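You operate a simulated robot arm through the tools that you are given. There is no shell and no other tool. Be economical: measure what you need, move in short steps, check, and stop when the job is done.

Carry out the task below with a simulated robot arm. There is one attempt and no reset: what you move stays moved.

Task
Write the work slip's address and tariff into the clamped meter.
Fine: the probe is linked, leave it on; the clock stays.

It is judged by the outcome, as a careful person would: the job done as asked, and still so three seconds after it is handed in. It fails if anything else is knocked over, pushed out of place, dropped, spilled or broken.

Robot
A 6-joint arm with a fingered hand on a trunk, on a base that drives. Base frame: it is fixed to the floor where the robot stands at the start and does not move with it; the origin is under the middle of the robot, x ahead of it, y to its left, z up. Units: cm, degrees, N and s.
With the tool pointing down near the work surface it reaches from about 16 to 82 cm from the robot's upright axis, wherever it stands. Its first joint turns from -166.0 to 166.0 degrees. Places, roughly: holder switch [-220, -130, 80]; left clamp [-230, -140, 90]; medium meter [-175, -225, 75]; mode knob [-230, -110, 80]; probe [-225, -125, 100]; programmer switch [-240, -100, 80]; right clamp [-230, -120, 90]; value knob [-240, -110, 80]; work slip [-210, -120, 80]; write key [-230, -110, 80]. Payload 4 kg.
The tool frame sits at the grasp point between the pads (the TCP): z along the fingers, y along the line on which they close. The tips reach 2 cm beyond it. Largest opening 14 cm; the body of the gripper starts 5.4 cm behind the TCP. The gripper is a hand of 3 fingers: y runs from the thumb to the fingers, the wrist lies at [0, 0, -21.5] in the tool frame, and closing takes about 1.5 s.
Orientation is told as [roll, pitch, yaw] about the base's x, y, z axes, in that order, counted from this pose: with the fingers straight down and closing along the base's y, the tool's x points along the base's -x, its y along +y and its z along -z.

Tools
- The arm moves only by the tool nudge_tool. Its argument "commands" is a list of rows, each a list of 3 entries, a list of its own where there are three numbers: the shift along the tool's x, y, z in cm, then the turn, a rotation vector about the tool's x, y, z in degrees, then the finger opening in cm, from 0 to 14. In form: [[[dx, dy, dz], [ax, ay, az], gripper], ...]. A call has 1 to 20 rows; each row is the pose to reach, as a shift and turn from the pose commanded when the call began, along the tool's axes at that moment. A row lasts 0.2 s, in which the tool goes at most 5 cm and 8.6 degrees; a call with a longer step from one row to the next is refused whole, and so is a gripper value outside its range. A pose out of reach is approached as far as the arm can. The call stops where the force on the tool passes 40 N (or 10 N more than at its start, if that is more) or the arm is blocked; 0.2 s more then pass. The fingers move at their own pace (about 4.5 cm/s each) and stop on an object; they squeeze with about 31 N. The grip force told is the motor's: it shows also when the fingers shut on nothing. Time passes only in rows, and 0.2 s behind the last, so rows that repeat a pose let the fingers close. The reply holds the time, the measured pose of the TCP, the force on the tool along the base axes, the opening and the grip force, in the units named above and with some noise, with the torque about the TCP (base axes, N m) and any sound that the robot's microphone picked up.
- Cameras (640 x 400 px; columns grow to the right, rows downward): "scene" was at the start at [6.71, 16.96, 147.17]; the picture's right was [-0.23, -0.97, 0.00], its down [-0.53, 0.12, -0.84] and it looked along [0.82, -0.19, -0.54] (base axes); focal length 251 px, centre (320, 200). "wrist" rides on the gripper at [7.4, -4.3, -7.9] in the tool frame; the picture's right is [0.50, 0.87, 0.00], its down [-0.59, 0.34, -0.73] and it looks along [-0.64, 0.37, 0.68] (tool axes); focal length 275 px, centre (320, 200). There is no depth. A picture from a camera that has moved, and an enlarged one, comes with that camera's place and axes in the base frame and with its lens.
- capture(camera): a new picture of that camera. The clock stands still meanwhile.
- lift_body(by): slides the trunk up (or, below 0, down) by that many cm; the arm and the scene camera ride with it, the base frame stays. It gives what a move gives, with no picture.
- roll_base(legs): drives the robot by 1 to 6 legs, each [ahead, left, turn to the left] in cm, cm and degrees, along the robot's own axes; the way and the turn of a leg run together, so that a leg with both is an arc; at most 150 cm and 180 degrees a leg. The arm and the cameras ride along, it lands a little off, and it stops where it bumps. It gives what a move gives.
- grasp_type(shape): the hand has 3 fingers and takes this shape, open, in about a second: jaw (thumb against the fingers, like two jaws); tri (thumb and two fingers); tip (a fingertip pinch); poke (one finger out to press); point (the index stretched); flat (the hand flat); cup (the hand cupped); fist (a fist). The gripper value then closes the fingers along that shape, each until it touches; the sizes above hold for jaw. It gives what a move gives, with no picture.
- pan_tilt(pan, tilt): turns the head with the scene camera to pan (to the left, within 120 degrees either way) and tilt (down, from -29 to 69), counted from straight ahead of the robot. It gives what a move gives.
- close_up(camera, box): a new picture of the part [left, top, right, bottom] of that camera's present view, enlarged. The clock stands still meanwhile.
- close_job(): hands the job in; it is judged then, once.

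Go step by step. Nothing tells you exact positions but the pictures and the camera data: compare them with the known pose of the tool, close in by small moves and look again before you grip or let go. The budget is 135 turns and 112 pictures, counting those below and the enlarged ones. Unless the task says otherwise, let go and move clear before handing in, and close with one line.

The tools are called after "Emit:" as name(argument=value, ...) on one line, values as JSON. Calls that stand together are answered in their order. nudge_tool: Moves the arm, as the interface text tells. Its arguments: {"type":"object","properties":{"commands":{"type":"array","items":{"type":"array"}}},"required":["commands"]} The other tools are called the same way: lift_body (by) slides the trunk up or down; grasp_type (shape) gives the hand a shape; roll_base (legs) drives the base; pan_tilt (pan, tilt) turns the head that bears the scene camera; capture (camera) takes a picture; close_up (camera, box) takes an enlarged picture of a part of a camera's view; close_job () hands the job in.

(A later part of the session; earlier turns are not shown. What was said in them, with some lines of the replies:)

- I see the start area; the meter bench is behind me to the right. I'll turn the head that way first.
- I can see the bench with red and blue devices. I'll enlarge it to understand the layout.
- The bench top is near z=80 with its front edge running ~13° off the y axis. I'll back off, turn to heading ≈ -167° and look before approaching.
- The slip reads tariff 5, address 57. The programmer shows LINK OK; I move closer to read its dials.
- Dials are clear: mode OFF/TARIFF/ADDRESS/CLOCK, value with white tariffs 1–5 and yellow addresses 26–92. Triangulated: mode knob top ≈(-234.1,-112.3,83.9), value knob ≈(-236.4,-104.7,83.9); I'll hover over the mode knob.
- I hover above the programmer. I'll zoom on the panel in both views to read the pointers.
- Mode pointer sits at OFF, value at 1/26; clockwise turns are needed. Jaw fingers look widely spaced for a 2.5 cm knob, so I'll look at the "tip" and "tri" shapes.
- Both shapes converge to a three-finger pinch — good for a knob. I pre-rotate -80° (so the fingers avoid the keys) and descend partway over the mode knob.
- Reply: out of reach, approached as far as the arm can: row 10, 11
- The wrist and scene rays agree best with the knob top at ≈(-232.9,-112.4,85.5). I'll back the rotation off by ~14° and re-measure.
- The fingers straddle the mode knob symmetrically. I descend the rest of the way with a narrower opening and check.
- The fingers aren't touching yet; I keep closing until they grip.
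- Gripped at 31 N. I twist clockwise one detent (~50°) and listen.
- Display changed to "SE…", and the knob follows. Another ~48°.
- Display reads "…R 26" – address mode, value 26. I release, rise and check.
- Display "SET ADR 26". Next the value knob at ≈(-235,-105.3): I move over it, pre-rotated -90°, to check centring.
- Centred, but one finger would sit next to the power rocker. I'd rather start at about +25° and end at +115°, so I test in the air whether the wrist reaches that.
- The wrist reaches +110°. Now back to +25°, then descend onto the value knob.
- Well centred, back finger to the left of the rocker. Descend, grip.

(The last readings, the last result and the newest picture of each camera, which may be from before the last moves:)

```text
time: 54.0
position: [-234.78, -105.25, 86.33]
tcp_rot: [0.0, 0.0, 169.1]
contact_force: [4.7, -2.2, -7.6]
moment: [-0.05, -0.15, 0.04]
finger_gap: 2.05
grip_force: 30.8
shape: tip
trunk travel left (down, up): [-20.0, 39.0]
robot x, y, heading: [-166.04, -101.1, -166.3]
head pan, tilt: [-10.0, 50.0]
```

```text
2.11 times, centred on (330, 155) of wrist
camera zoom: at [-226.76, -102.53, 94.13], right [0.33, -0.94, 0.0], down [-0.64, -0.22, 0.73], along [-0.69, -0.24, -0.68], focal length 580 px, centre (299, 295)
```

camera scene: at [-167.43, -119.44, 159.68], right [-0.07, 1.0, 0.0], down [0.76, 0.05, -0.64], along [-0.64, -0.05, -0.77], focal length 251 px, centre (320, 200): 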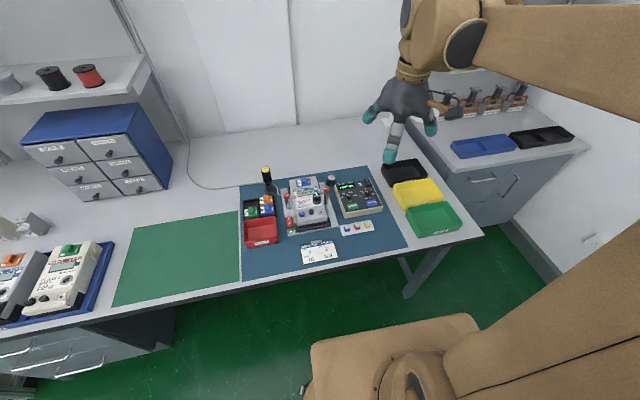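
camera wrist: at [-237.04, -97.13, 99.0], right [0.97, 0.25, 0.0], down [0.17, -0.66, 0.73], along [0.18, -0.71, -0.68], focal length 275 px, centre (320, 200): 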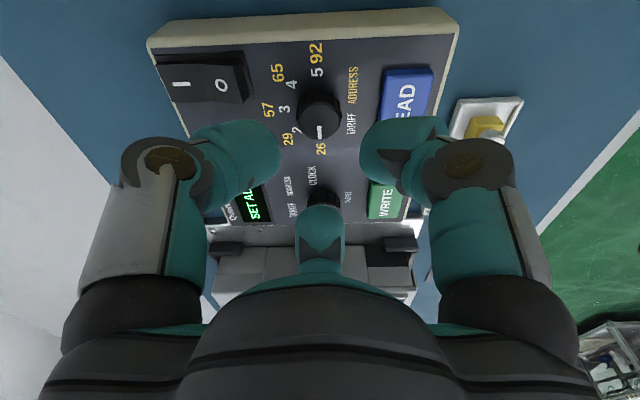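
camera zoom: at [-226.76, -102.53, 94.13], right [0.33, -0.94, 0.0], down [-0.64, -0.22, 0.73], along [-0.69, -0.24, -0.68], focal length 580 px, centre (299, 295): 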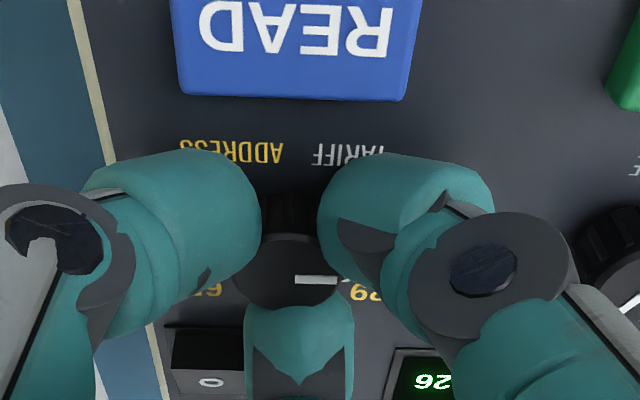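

Emit:
nudge_tool(commands=[[[0, 0, 0], [0, 0, 8], 0], [[0, 0, 0], [0, 0, 16], 0], [[0, 0, 0], [0, 0, 24], 0], [[0, 0, 0], [0, 0, 32], 0], [[0, 0, 0], [0, 0, 40], 0], [[0, 0, 0], [0, 0, 48], 0], [[0, 0, 0], [0, 0, 56], 0], [[0, 0, 0], [0, 0, 64], 0], [[0, 0, 0], [0, 0, 72], 0], [[0, 0, 0], [0, 0, 80], 0], [[0, 0, 0], [0, 0, 86], 0], [[0, 0, 0], [0, 0, 86], 0]])

Emit:
capture(camera="wrist")

Emit:
close_up(camera="scene", box=[325, 160, 395, 220])

```text
time: 56.4
position: [-235.13, -105.31, 86.33]
tcp_rot: [0.1, 0.0, 86.2]
contact_force: [-15.5, -4.9, 3.3]
moment: [-0.15, 0.24, 0.03]
finger_gap: 2.02
grip_force: 31.1
shape: tip
trunk travel left (down, up): [-20.0, 39.0]
robot x, y, heading: [-166.34, -100.85, -165.7]
head pan, tilt: [-10.0, 50.0]
stopped in row 11: the force on the tool passed its limit at 40 N (the readings are from after the stop); the commanded pose is now the measured one
```

```text
72 pictures are left
camera wrist: at [-231.37, -113.06, 94.09], right [-0.9, -0.44, 0.0], down [-0.3, 0.61, 0.74], along [-0.32, 0.66, -0.68], focal length 275 px, centre (320, 200)
```

wrist: 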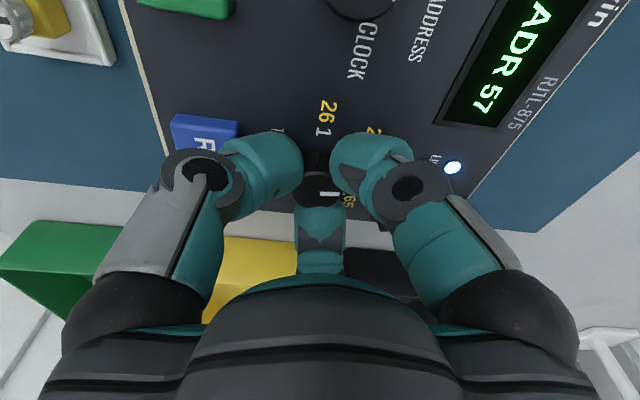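

```text
6.67 times, centred on (360, 190) of scene
camera zoom: at [-167.68, -119.48, 159.66], right [-0.07, 1.0, 0.0], down [0.77, 0.06, -0.64], along [-0.64, -0.05, -0.77], focal length 1672 px, centre (53, 267)
```

zoom: 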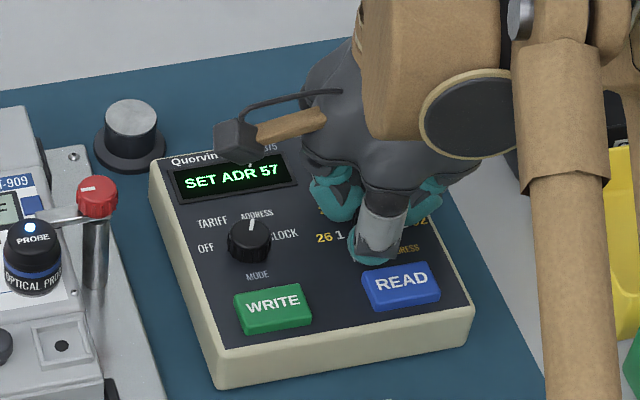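

Display shows "SET ADR 57". I release, rise, and shape the hand to poke.

Emit:
nudge_tool(commands=[[[0, 0, 0], [0, 0, 0], 3], [[0, 0, 0], [0, 0, 0], 3], [[0, 0, 0], [0, 0, 0], 3], [[0, 0, -2], [0, 0, 0], 3], [[0, 0, -6], [0, 0, 0], 3], [[0, 0, -10], [0, 0, 0], 3], [[0, 0, -14], [0, 0, 0], 3], [[0, 0, -14], [0, 0, 0], 3]])

Emit:
grasp_type(shape="poke")

Emit:
capture(camera="wrist")

Emit:
close_up(camera="scene", box=[310, 110, 430, 220])

```text
time: 58.2
position: [-234.97, -105.11, 100.34]
tcp_rot: [0.1, 0.1, 86.0]
contact_force: [-0.1, 0.5, 0.6]
moment: [0.01, 0.02, -0.04]
finger_gap: 3.0
grip_force: 0.0
shape: tip
trunk travel left (down, up): [-20.0, 39.0]
robot x, y, heading: [-166.25, -100.97, -165.8]
head pan, tilt: [-10.0, 50.0]
```

```text
time: 59.1
position: [-234.94, -105.09, 100.38]
tcp_rot: [0.1, -0.1, 86.0]
contact_force: [0.1, 0.4, 0.1]
moment: [0.0, 0.0, 0.01]
finger_gap: 0.0
grip_force: 0.0
shape: poke
trunk travel left (down, up): [-20.0, 39.0]
robot x, y, heading: [-166.18, -100.83, -166.0]
head pan, tilt: [-10.0, 50.0]
```

```text
70 pictures are left
camera wrist: at [-231.09, -112.86, 108.17], right [-0.9, -0.44, 0.0], down [-0.3, 0.61, 0.74], along [-0.32, 0.66, -0.68], focal length 275 px, centre (320, 200)
```

wrist: 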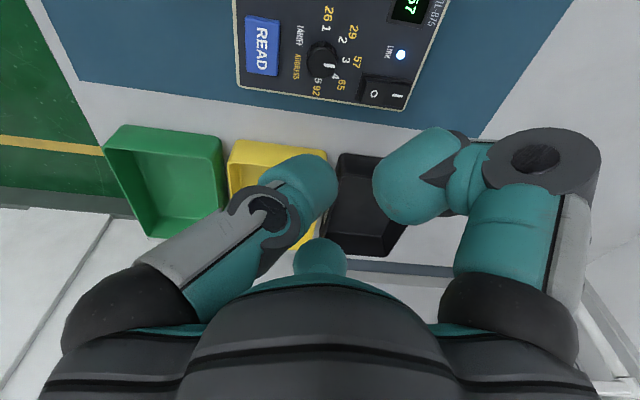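

```text
3.64 times, centred on (370, 165) of scene
camera zoom: at [-167.46, -119.43, 159.68], right [-0.07, 1.0, 0.0], down [0.76, 0.05, -0.64], along [-0.64, -0.05, -0.77], focal length 912 px, centre (138, 327)
```

zoom: 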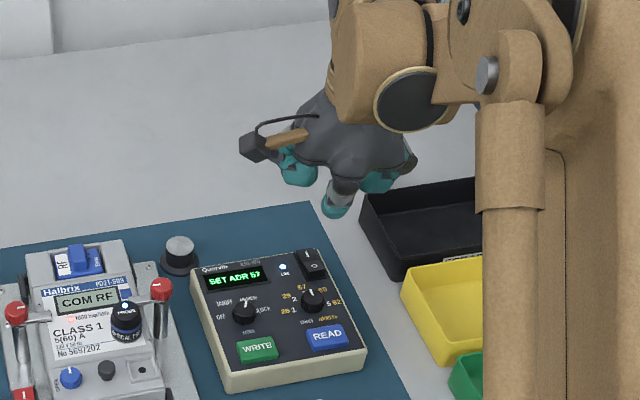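

The extended fingertip lies on the TCP axis. I move above the WRITE key at ≈(-228.2,-111.1).

Emit:
nudge_tool(commands=[[[2, -2.5, 0], [0, 0, 0], 0], [[4, -5, 2], [0, 0, 0], 0], [[5.5, -7.15, 5], [0, 0, 0], 0], [[5.5, -7.15, 8], [0, 0, 0], 0], [[5.5, -7.15, 10.5], [0, 0, 0], 0], [[5.5, -7.15, 10.5], [0, 0, 0], 0]])

Emit:
capture(camera="wrist")

Emit:
close_up(camera="scene", box=[325, 160, 395, 220])

```text
time: 60.5
position: [-228.31, -111.28, 89.85]
tcp_rot: [0.1, -0.1, 86.0]
contact_force: [0.1, 0.4, -0.1]
moment: [-0.03, 0.0, -0.04]
finger_gap: 0.0
grip_force: 31.3
shape: jaw
trunk travel left (down, up): [-20.0, 39.0]
robot x, y, heading: [-166.09, -100.76, -166.1]
head pan, tilt: [-10.0, 50.0]
```

```text
68 pictures are left
camera wrist: at [-224.44, -118.94, 97.6], right [-0.9, -0.44, 0.0], down [-0.3, 0.61, 0.74], along [-0.32, 0.66, -0.68], focal length 275 px, centre (320, 200)
```

wrist: 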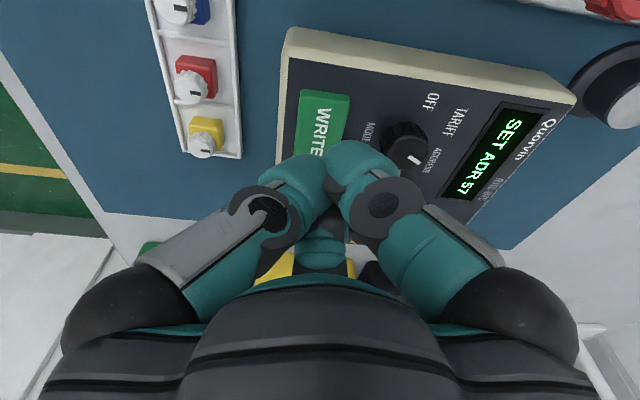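

```text
6.67 times, centred on (360, 190) of scene
camera zoom: at [-167.45, -119.44, 159.68], right [-0.07, 1.0, 0.0], down [0.76, 0.05, -0.64], along [-0.64, -0.05, -0.77], focal length 1672 px, centre (53, 267)
```

zoom: 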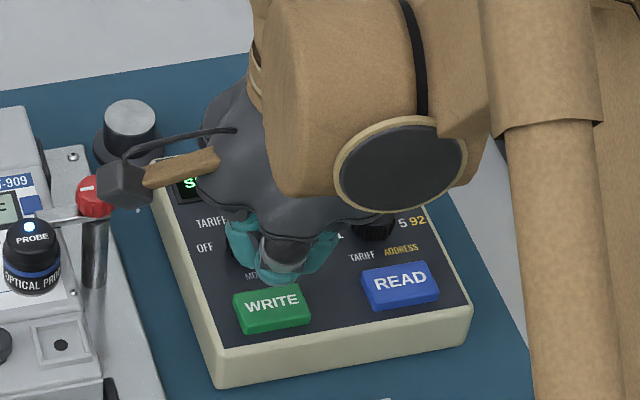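

The 0 value put the hand into a closed pinch; its bundled tips are small enough for the key and lie over it. I press down in small steps.

Emit:
nudge_tool(commands=[[[0, 0, 1.5], [0, 0, 0], 0], [[0, 0, 2.3], [0, 0, 0], 0], [[0, 0, 2.6], [0, 0, 0], 0], [[0, 0, 2.8], [0, 0, 0], 0], [[0, 0, 3.0], [0, 0, 0], 0], [[0, 0, 3.0], [0, 0, 0], 0]])

Emit:
close_up(camera="wrist", box=[240, 60, 560, 260])

Emit:
close_up(camera="scene", box=[325, 160, 395, 220])

```text
time: 61.9
position: [-228.15, -111.14, 86.99]
tcp_rot: [0.2, 0.1, 86.0]
contact_force: [-0.3, -0.4, 1.5]
moment: [0.02, 0.01, -0.02]
finger_gap: 0.01
grip_force: 31.2
shape: jaw
trunk travel left (down, up): [-20.0, 39.0]
robot x, y, heading: [-166.61, -100.81, -166.0]
head pan, tilt: [-10.0, 50.0]
```

```text
2.00 times, centred on (400, 160) of wrist
camera zoom: at [-224.39, -118.93, 94.68], right [-0.9, -0.44, 0.0], down [-0.3, 0.61, 0.74], along [-0.32, 0.66, -0.68], focal length 551 px, centre (160, 280)
```

zoom: 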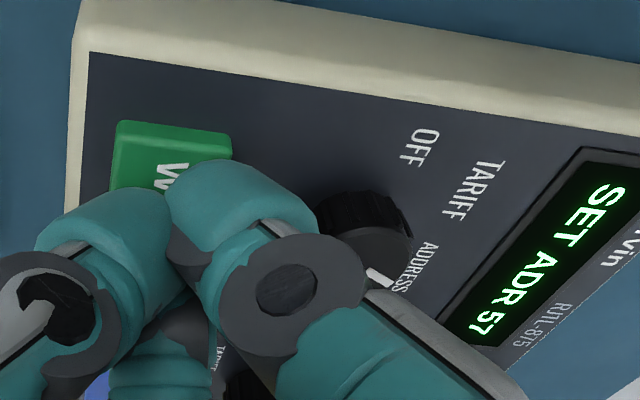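

```text
6.67 times, centred on (360, 190) of scene
camera zoom: at [-167.45, -119.43, 159.68], right [-0.07, 1.0, 0.0], down [0.76, 0.05, -0.64], along [-0.64, -0.05, -0.77], focal length 1672 px, centre (53, 267)
```

zoom: 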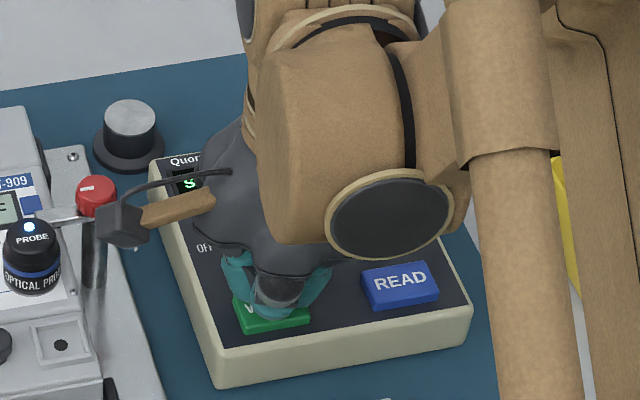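

Emit:
nudge_tool(commands=[[[0.3, -0.3, 0], [0, 0, 0], 0], [[0.3, -0.3, 0.2], [0, 0, 0], 0], [[0.3, -0.3, 0.4], [0, 0, 0], 0], [[0.3, -0.3, 0.6], [0, 0, 0], 0], [[0.3, -0.3, 0.6], [0, 0, 0], 0]])

Emit:
close_up(camera="wrist", box=[240, 60, 560, 260])

```text
time: 63.1
position: [-227.99, -111.42, 86.39]
tcp_rot: [0.3, 0.0, 86.0]
contact_force: [-13.9, -3.3, 37.2]
moment: [-0.12, 0.5, 0.05]
finger_gap: 0.04
grip_force: 31.4
shape: jaw
trunk travel left (down, up): [-20.0, 39.0]
robot x, y, heading: [-166.44, -101.0, -166.0]
head pan, tilt: [-10.0, 50.0]
heard: click
```

```text
2.00 times, centred on (400, 160) of wrist
camera zoom: at [-224.07, -119.25, 94.22], right [-0.9, -0.44, 0.0], down [-0.29, 0.61, 0.74], along [-0.33, 0.66, -0.68], focal length 551 px, centre (160, 280)
```

zoom: 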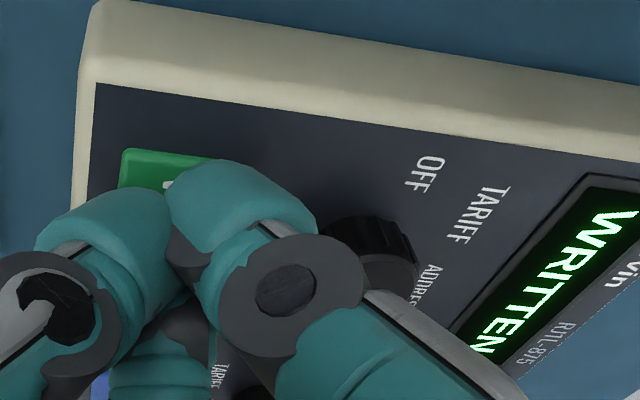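

"WRITTEN" – the address is in. I rise, reshape to tip, and go over the mode knob to turn it back one step.

Emit:
nudge_tool(commands=[[[0, 0, -2], [0, 0, 0], 0], [[0, 0, -6], [0, 0, 0], 0], [[0, 0, -10], [0, 0, 0], 0], [[0, 0, -10], [0, 0, 0], 0]])

Emit:
grasp_type(shape="tip")

Emit:
nudge_tool(commands=[[[0.7, 2, 0], [0, 0, -8], 4], [[1.39, 4.79, 0], [0, 0, -16], 4], [[1.39, 4.79, 0], [0, 0, -24], 4], [[1.39, 4.79, 0], [0, 0, -32], 3.4], [[1.39, 4.79, 0], [0, 0, -40], 3.4], [[1.39, 4.79, 2], [0, 0, -48], 3.4], [[1.39, 4.79, 4], [0, 0, -54], 3.4], [[1.39, 4.79, 4], [0, 0, -54], 3.4], [[1.39, 4.79, 4], [0, 0, -54], 3.4]])

Emit:
capture(camera="wrist")

Emit:
close_up(camera="scene", box=[275, 160, 395, 240])

```text
time: 64.1
position: [-227.85, -111.29, 96.28]
tcp_rot: [0.0, 0.0, 86.1]
contact_force: [0.2, 0.2, 0.1]
moment: [0.0, 0.01, 0.0]
finger_gap: 0.0
grip_force: 31.1
shape: jaw
trunk travel left (down, up): [-20.0, 39.0]
robot x, y, heading: [-166.28, -101.13, -166.0]
head pan, tilt: [-10.0, 50.0]
```

```text
time: 65.0
position: [-227.88, -111.35, 96.22]
tcp_rot: [0.0, 0.0, 86.0]
contact_force: [-0.6, -0.9, 1.3]
moment: [-0.02, 0.0, 0.01]
finger_gap: 13.99
grip_force: 0.1
shape: tip
trunk travel left (down, up): [-20.0, 39.0]
robot x, y, heading: [-166.38, -100.75, -165.9]
head pan, tilt: [-10.0, 50.0]
```

```text
time: 67.0
position: [-232.78, -112.55, 92.19]
tcp_rot: [0.1, -0.1, 140.1]
contact_force: [0.2, 0.2, -0.7]
moment: [0.03, -0.01, 0.01]
finger_gap: 3.43
grip_force: 0.1
shape: tip
trunk travel left (down, up): [-20.0, 39.0]
robot x, y, heading: [-166.38, -101.08, -165.9]
head pan, tilt: [-10.0, 50.0]
```

```text
63 pictures are left
camera wrist: at [-224.31, -114.11, 100.02], right [-0.17, -0.98, 0.0], down [-0.67, 0.12, 0.74], along [-0.72, 0.13, -0.68], focal length 275 px, centre (320, 200)
```

wrist: 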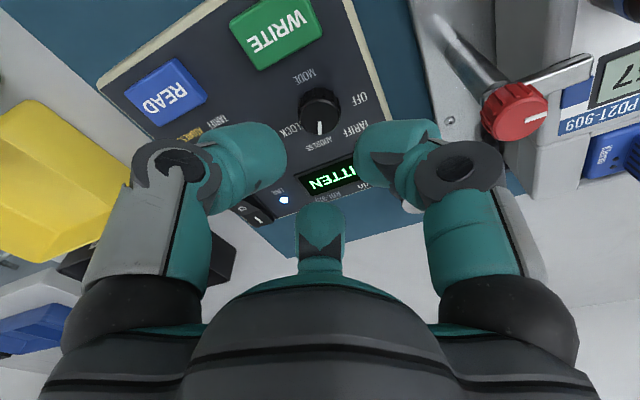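

```text
5.00 times, centred on (335, 200) of scene
camera zoom: at [-167.47, -119.44, 159.68], right [-0.07, 1.0, 0.0], down [0.76, 0.05, -0.64], along [-0.64, -0.05, -0.77], focal length 1254 px, centre (245, 200)
```

zoom: 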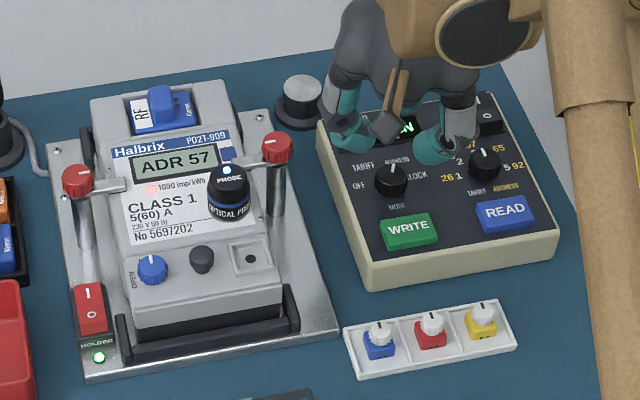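

The meter now shows ADR 57. Descend onto the mode knob and grip.

Emit:
nudge_tool(commands=[[[0, 0, 2], [0, 0, 0], 3.2], [[0, 0, 4], [0, 0, 0], 3.2], [[0, 0, 5], [0, 0, 0], 3.2], [[0, 0, 5.9], [0, 0, 0], 3.2], [[0, 0, 5.9], [0, 0, 0], 2], [[0, 0, 5.9], [0, 0, 0], 1], [[0, 0, 5.9], [0, 0, 0], 0], [[0, 0, 5.9], [0, 0, 0], 0], [[0, 0, 5.9], [0, 0, 0], 0]])

Emit:
nudge_tool(commands=[[[0, 0, 0], [0, 0, -8], 0], [[0, 0, 0], [0, 0, -16], 0], [[0, 0, 0], [0, 0, -24], 0], [[0, 0, 0], [0, 0, -32], 0], [[0, 0, 0], [0, 0, -40], 0], [[0, 0, 0], [0, 0, -48], 0], [[0, 0, 0], [0, 0, -48], 0]])

Emit:
capture(camera="wrist")

Emit:
close_up(camera="scene", box=[325, 160, 395, 220])

```text
time: 69.0
position: [-232.81, -112.53, 86.3]
tcp_rot: [0.1, -0.1, 140.0]
contact_force: [3.8, -1.8, -4.2]
moment: [-0.11, 0.05, 0.04]
finger_gap: 1.93
grip_force: 30.9
shape: tip
trunk travel left (down, up): [-20.0, 39.0]
robot x, y, heading: [-166.29, -100.78, -166.0]
head pan, tilt: [-10.0, 50.0]
```

```text
time: 70.6
position: [-232.8, -112.48, 86.4]
tcp_rot: [-0.1, -0.1, -171.9]
contact_force: [10.8, -0.1, -12.2]
moment: [-0.1, -0.17, 0.01]
finger_gap: 1.9
grip_force: 30.6
shape: tip
trunk travel left (down, up): [-20.0, 39.0]
robot x, y, heading: [-166.69, -101.09, -166.0]
head pan, tilt: [-10.0, 50.0]
```

```text
61 pictures are left
camera wrist: at [-226.03, -107.35, 94.17], right [0.62, -0.79, 0.0], down [-0.53, -0.42, 0.74], along [-0.58, -0.45, -0.68], focal length 275 px, centre (320, 200)
```

wrist: 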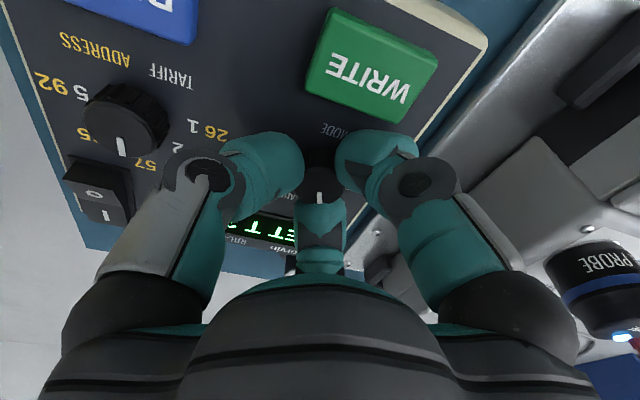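

```text
6.67 times, centred on (360, 190) of scene
camera zoom: at [-167.46, -119.46, 159.67], right [-0.07, 1.0, 0.0], down [0.76, 0.05, -0.64], along [-0.64, -0.05, -0.77], focal length 1672 px, centre (53, 267)
```

zoom: 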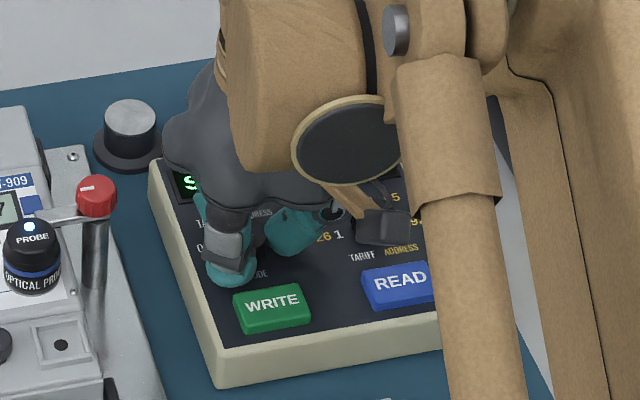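

"SET T…" – tariff mode. Release, rise, and go to the value knob at +25°.

Emit:
nudge_tool(commands=[[[0, 0, 0], [0, 0, 0], 3], [[0, 0, 0], [0, 0, 0], 3], [[0, 0, 0], [0, 0, 0], 3], [[0, 0, -2], [0, 0, 0], 3], [[0, 0, -6], [0, 0, 0], 3.2], [[-0.5, -3.5, -6], [0, 0, 8], 3.2], [[-1.1, -7.56, -6], [0, 0, 16], 3.2], [[-1.1, -7.56, -6], [0, 0, 19], 3.2], [[-1.1, -7.56, -4], [0, 0, 19], 3.2], [[-1.1, -7.56, -2], [0, 0, 19], 3.2], [[-1.1, -7.56, -2], [0, 0, 19], 3.2]])

Emit:
close_up(camera="wrist", box=[180, 60, 480, 250])

Emit:
close_up(camera="scene", box=[325, 160, 395, 220])

```text
time: 73.0
position: [-235.03, -105.33, 88.32]
tcp_rot: [0.1, 0.0, 169.0]
contact_force: [0.9, -1.2, 0.1]
moment: [-0.02, 0.01, -0.04]
finger_gap: 3.16
grip_force: 0.0
shape: tip
trunk travel left (down, up): [-20.0, 39.0]
robot x, y, heading: [-166.41, -100.79, -165.9]
head pan, tilt: [-10.0, 50.0]
```

```text
2.11 times, centred on (330, 155) of wrist
camera zoom: at [-226.77, -102.55, 96.19], right [0.33, -0.95, 0.0], down [-0.64, -0.22, 0.74], along [-0.7, -0.24, -0.68], focal length 580 px, centre (299, 295)
```

zoom: 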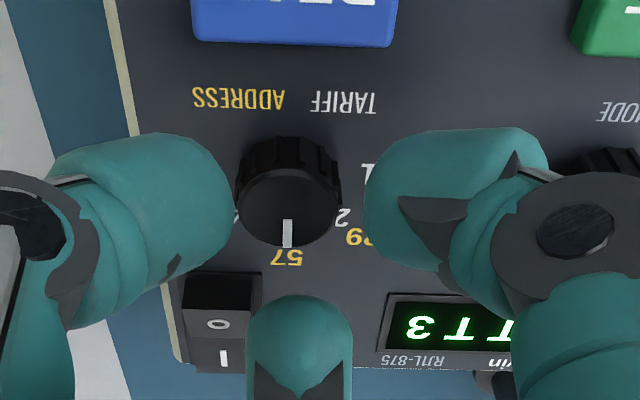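

```text
6.67 times, centred on (360, 190) of scene
camera zoom: at [-167.46, -119.43, 159.68], right [-0.07, 1.0, 0.0], down [0.76, 0.05, -0.64], along [-0.64, -0.05, -0.77], focal length 1672 px, centre (53, 267)
```

zoom: 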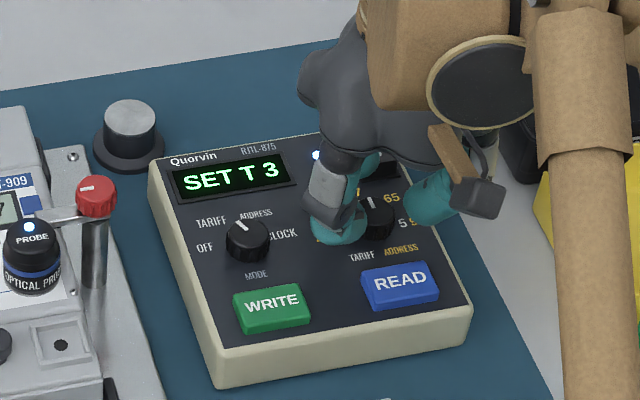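

"SET T 3". Small centring tweak, descend, grip and turn +90° to 5.

Emit:
nudge_tool(commands=[[[0.06, -0.2, 0.6], [0, 0, 0], 3.2], [[0.06, -0.2, 1.2], [0, 0, 0], 3.2], [[0.06, -0.2, 1.95], [0, 0, 0], 3.2], [[0.06, -0.2, 1.95], [0, 0, 0], 2], [[0.06, -0.2, 1.95], [0, 0, 0], 1], [[0.06, -0.2, 1.95], [0, 0, 0], 0], [[0.06, -0.2, 1.95], [0, 0, 0], 0], [[0.06, -0.2, 1.95], [0, 0, 0], 0]])

Emit:
nudge_tool(commands=[[[0, 0, 0], [0, 0, 8], 0], [[0, 0, 0], [0, 0, 16], 0], [[0, 0, 0], [0, 0, 24], 0], [[0, 0, 0], [0, 0, 32], 0], [[0, 0, 0], [0, 0, 40], 0], [[0, 0, 0], [0, 0, 48], 0], [[0, 0, 0], [0, 0, 56], 0], [[0, 0, 0], [0, 0, 64], 0], [[0, 0, 0], [0, 0, 72], 0], [[0, 0, 0], [0, 0, 80], 0], [[0, 0, 0], [0, 0, 86], 0], [[0, 0, 0], [0, 0, 86], 0]])

Emit:
capture(camera="wrist")

Emit:
close_up(camera="scene", box=[325, 160, 395, 220])

```text
time: 74.8
position: [-234.9, -105.03, 86.36]
tcp_rot: [0.1, 0.0, 169.0]
contact_force: [0.3, 0.2, -6.1]
moment: [-0.07, 0.02, -0.01]
finger_gap: 1.84
grip_force: 30.7
shape: tip
trunk travel left (down, up): [-20.0, 39.0]
robot x, y, heading: [-166.29, -100.99, -166.2]
head pan, tilt: [-10.0, 50.0]
```

```text
time: 77.4
position: [-234.92, -105.2, 86.41]
tcp_rot: [0.1, -0.1, 83.0]
contact_force: [-22.2, -16.5, 8.4]
moment: [-0.14, 0.39, 0.0]
finger_gap: 1.85
grip_force: 31.1
shape: tip
trunk travel left (down, up): [-20.0, 39.0]
robot x, y, heading: [-166.53, -100.83, -166.0]
head pan, tilt: [-10.0, 50.0]
```

```text
57 pictures are left
camera wrist: at [-231.63, -113.18, 94.17], right [-0.92, -0.39, 0.0], down [-0.26, 0.62, 0.74], along [-0.29, 0.68, -0.68], focal length 275 px, centre (320, 200)
```

wrist: 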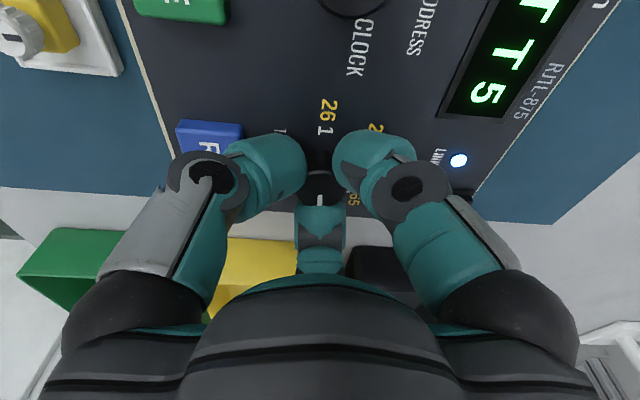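

```text
6.67 times, centred on (360, 190) of scene
camera zoom: at [-167.65, -119.65, 159.66], right [-0.07, 1.0, 0.0], down [0.77, 0.06, -0.64], along [-0.64, -0.04, -0.77], focal length 1672 px, centre (53, 267)
```

zoom: 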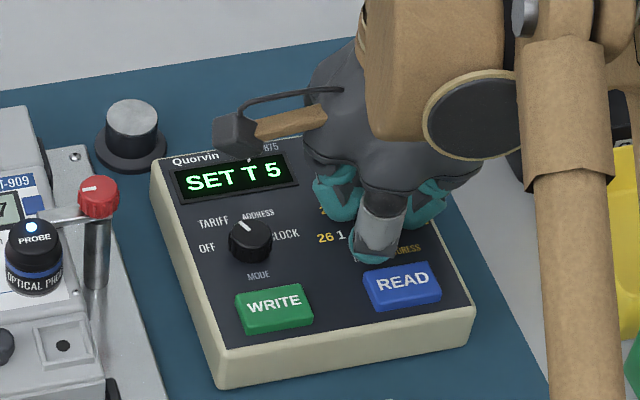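

"SET T 5". Release, rise, close the hand and go above WRITE.

Emit:
nudge_tool(commands=[[[0, 0, 0], [0, 0, 0], 3], [[0, 0, 0], [0, 0, 0], 3], [[0, 0, 0], [0, 0, 0], 3], [[0, 0, -2], [0, 0, 0], 3], [[0, 0, -6], [0, 0, 0], 2], [[0, 0, -9], [0, 0, 0], 0], [[2.6, -3.8, -9], [0, 0, 0], 0], [[5.3, -7.65, -9], [0, 0, -3], 0], [[5.3, -7.65, -6], [0, 0, -3], 0], [[5.3, -7.65, -3], [0, 0, -3], 0], [[5.3, -7.65, -3], [0, 0, -3], 0]])

Emit:
close_up(camera="scene", box=[325, 160, 395, 220])

Emit:
capture(camera="wrist")

```text
time: 79.8
position: [-228.08, -111.22, 89.28]
tcp_rot: [0.1, 0.0, 85.9]
contact_force: [0.2, -0.1, 0.8]
moment: [0.0, -0.01, 0.01]
finger_gap: 0.0
grip_force: 31.0
shape: tip
trunk travel left (down, up): [-20.0, 39.0]
robot x, y, heading: [-166.01, -101.3, -165.9]
head pan, tilt: [-10.0, 50.0]
```

```text
6.67 times, centred on (360, 190) of scene
camera zoom: at [-167.45, -119.44, 159.68], right [-0.07, 1.0, 0.0], down [0.76, 0.05, -0.64], along [-0.64, -0.05, -0.77], focal length 1672 px, centre (53, 267)
```

zoom: 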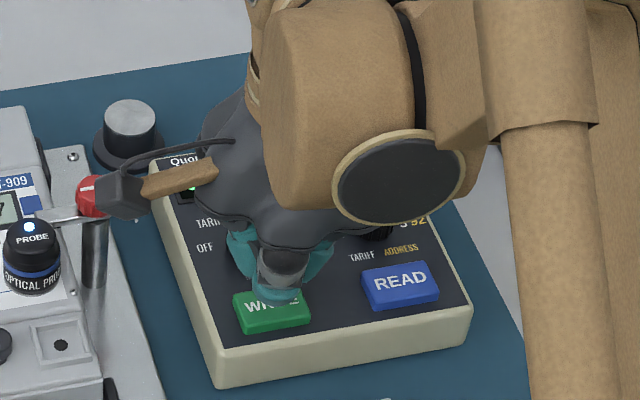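

```text
54 pictures are left
camera wrist: at [-224.08, -119.0, 97.22], right [-0.9, -0.44, 0.0], down [-0.3, 0.61, 0.74], along [-0.32, 0.66, -0.68], focal length 275 px, centre (320, 200)
```

wrist: 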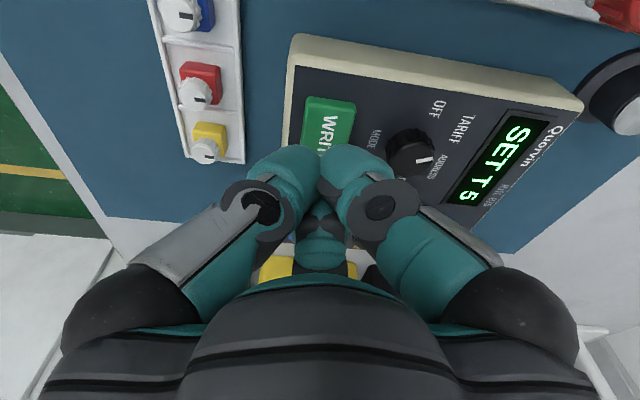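

SET T 5 still shown; press WRITE.

Emit:
nudge_tool(commands=[[[0.2, -0.05, 1], [0, 0, 0], 0], [[0.2, -0.05, 2], [0, 0, 0], 0], [[0.2, -0.05, 2.3], [0, 0, 0], 0], [[0.2, -0.05, 2.5], [0, 0, 0], 0], [[0.2, -0.05, 2.7], [0, 0, 0], 0], [[0.2, -0.05, 2.9], [0, 0, 0], 0], [[0.2, -0.05, 2.9], [0, 0, 0], 0]])

Emit:
close_up(camera="wrist", box=[240, 60, 560, 260])

```text
time: 81.4
position: [-227.83, -111.45, 86.51]
tcp_rot: [0.1, -0.1, 86.0]
contact_force: [-0.9, 0.2, 3.3]
moment: [0.03, 0.03, 0.03]
finger_gap: 0.0
grip_force: 31.7
shape: tip
trunk travel left (down, up): [-20.0, 39.0]
robot x, y, heading: [-166.45, -100.87, -166.0]
head pan, tilt: [-10.0, 50.0]
heard: click
```

```text
2.00 times, centred on (400, 160) of wrist
camera zoom: at [-224.03, -119.19, 94.35], right [-0.9, -0.44, 0.0], down [-0.3, 0.61, 0.74], along [-0.32, 0.66, -0.68], focal length 551 px, centre (160, 280)
```

zoom: 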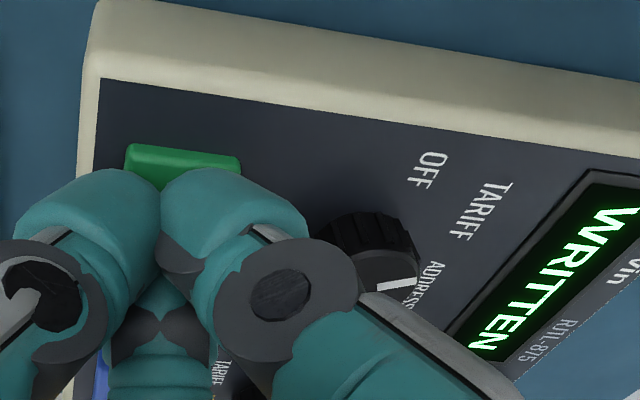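

"WRITTEN" again. I rise clear and verify the meter and the surroundings.

Emit:
nudge_tool(commands=[[[0, 0, -2], [0, 0, 0], 0], [[0, 0, -6], [0, 0, 0], 0], [[0, 0, -10], [0, 0, 0], 0], [[0, -3, -14], [0, 0, 0], 0], [[0, -7, -17], [0, 0, 0], 0], [[0, -11, -19], [0, 0, 0], 0], [[0, -11, -19], [0, 0, 0], 0]])

Emit:
close_up(camera="scene", box=[235, 160, 395, 260])

```text
time: 83.0
position: [-216.9, -112.38, 105.48]
tcp_rot: [0.0, 0.0, 86.0]
contact_force: [-0.2, -0.1, -0.2]
moment: [0.0, -0.04, -0.01]
finger_gap: 0.0
grip_force: 30.7
shape: tip
trunk travel left (down, up): [-20.0, 39.0]
robot x, y, heading: [-166.48, -101.27, -165.9]
head pan, tilt: [-10.0, 50.0]
```

```text
4.00 times, centred on (315, 210) of scene
camera zoom: at [-167.54, -119.44, 159.67], right [-0.07, 1.0, 0.0], down [0.76, 0.05, -0.64], along [-0.64, -0.05, -0.77], focal length 1003 px, centre (340, 160)
```

zoom: 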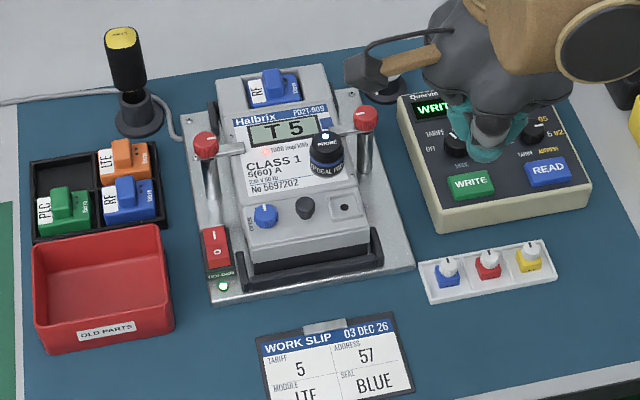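

The meter shows T 5, and earlier showed ADR 57. The probe is still on and linked, and everything else is in place, so I'm handing in.

Emit:
close_job()

```text
The job is handed in.
```

The clamped meter now holds address 57 and tariff 5 from the work slip; the probe was left on and linked, and the clock was not touched.
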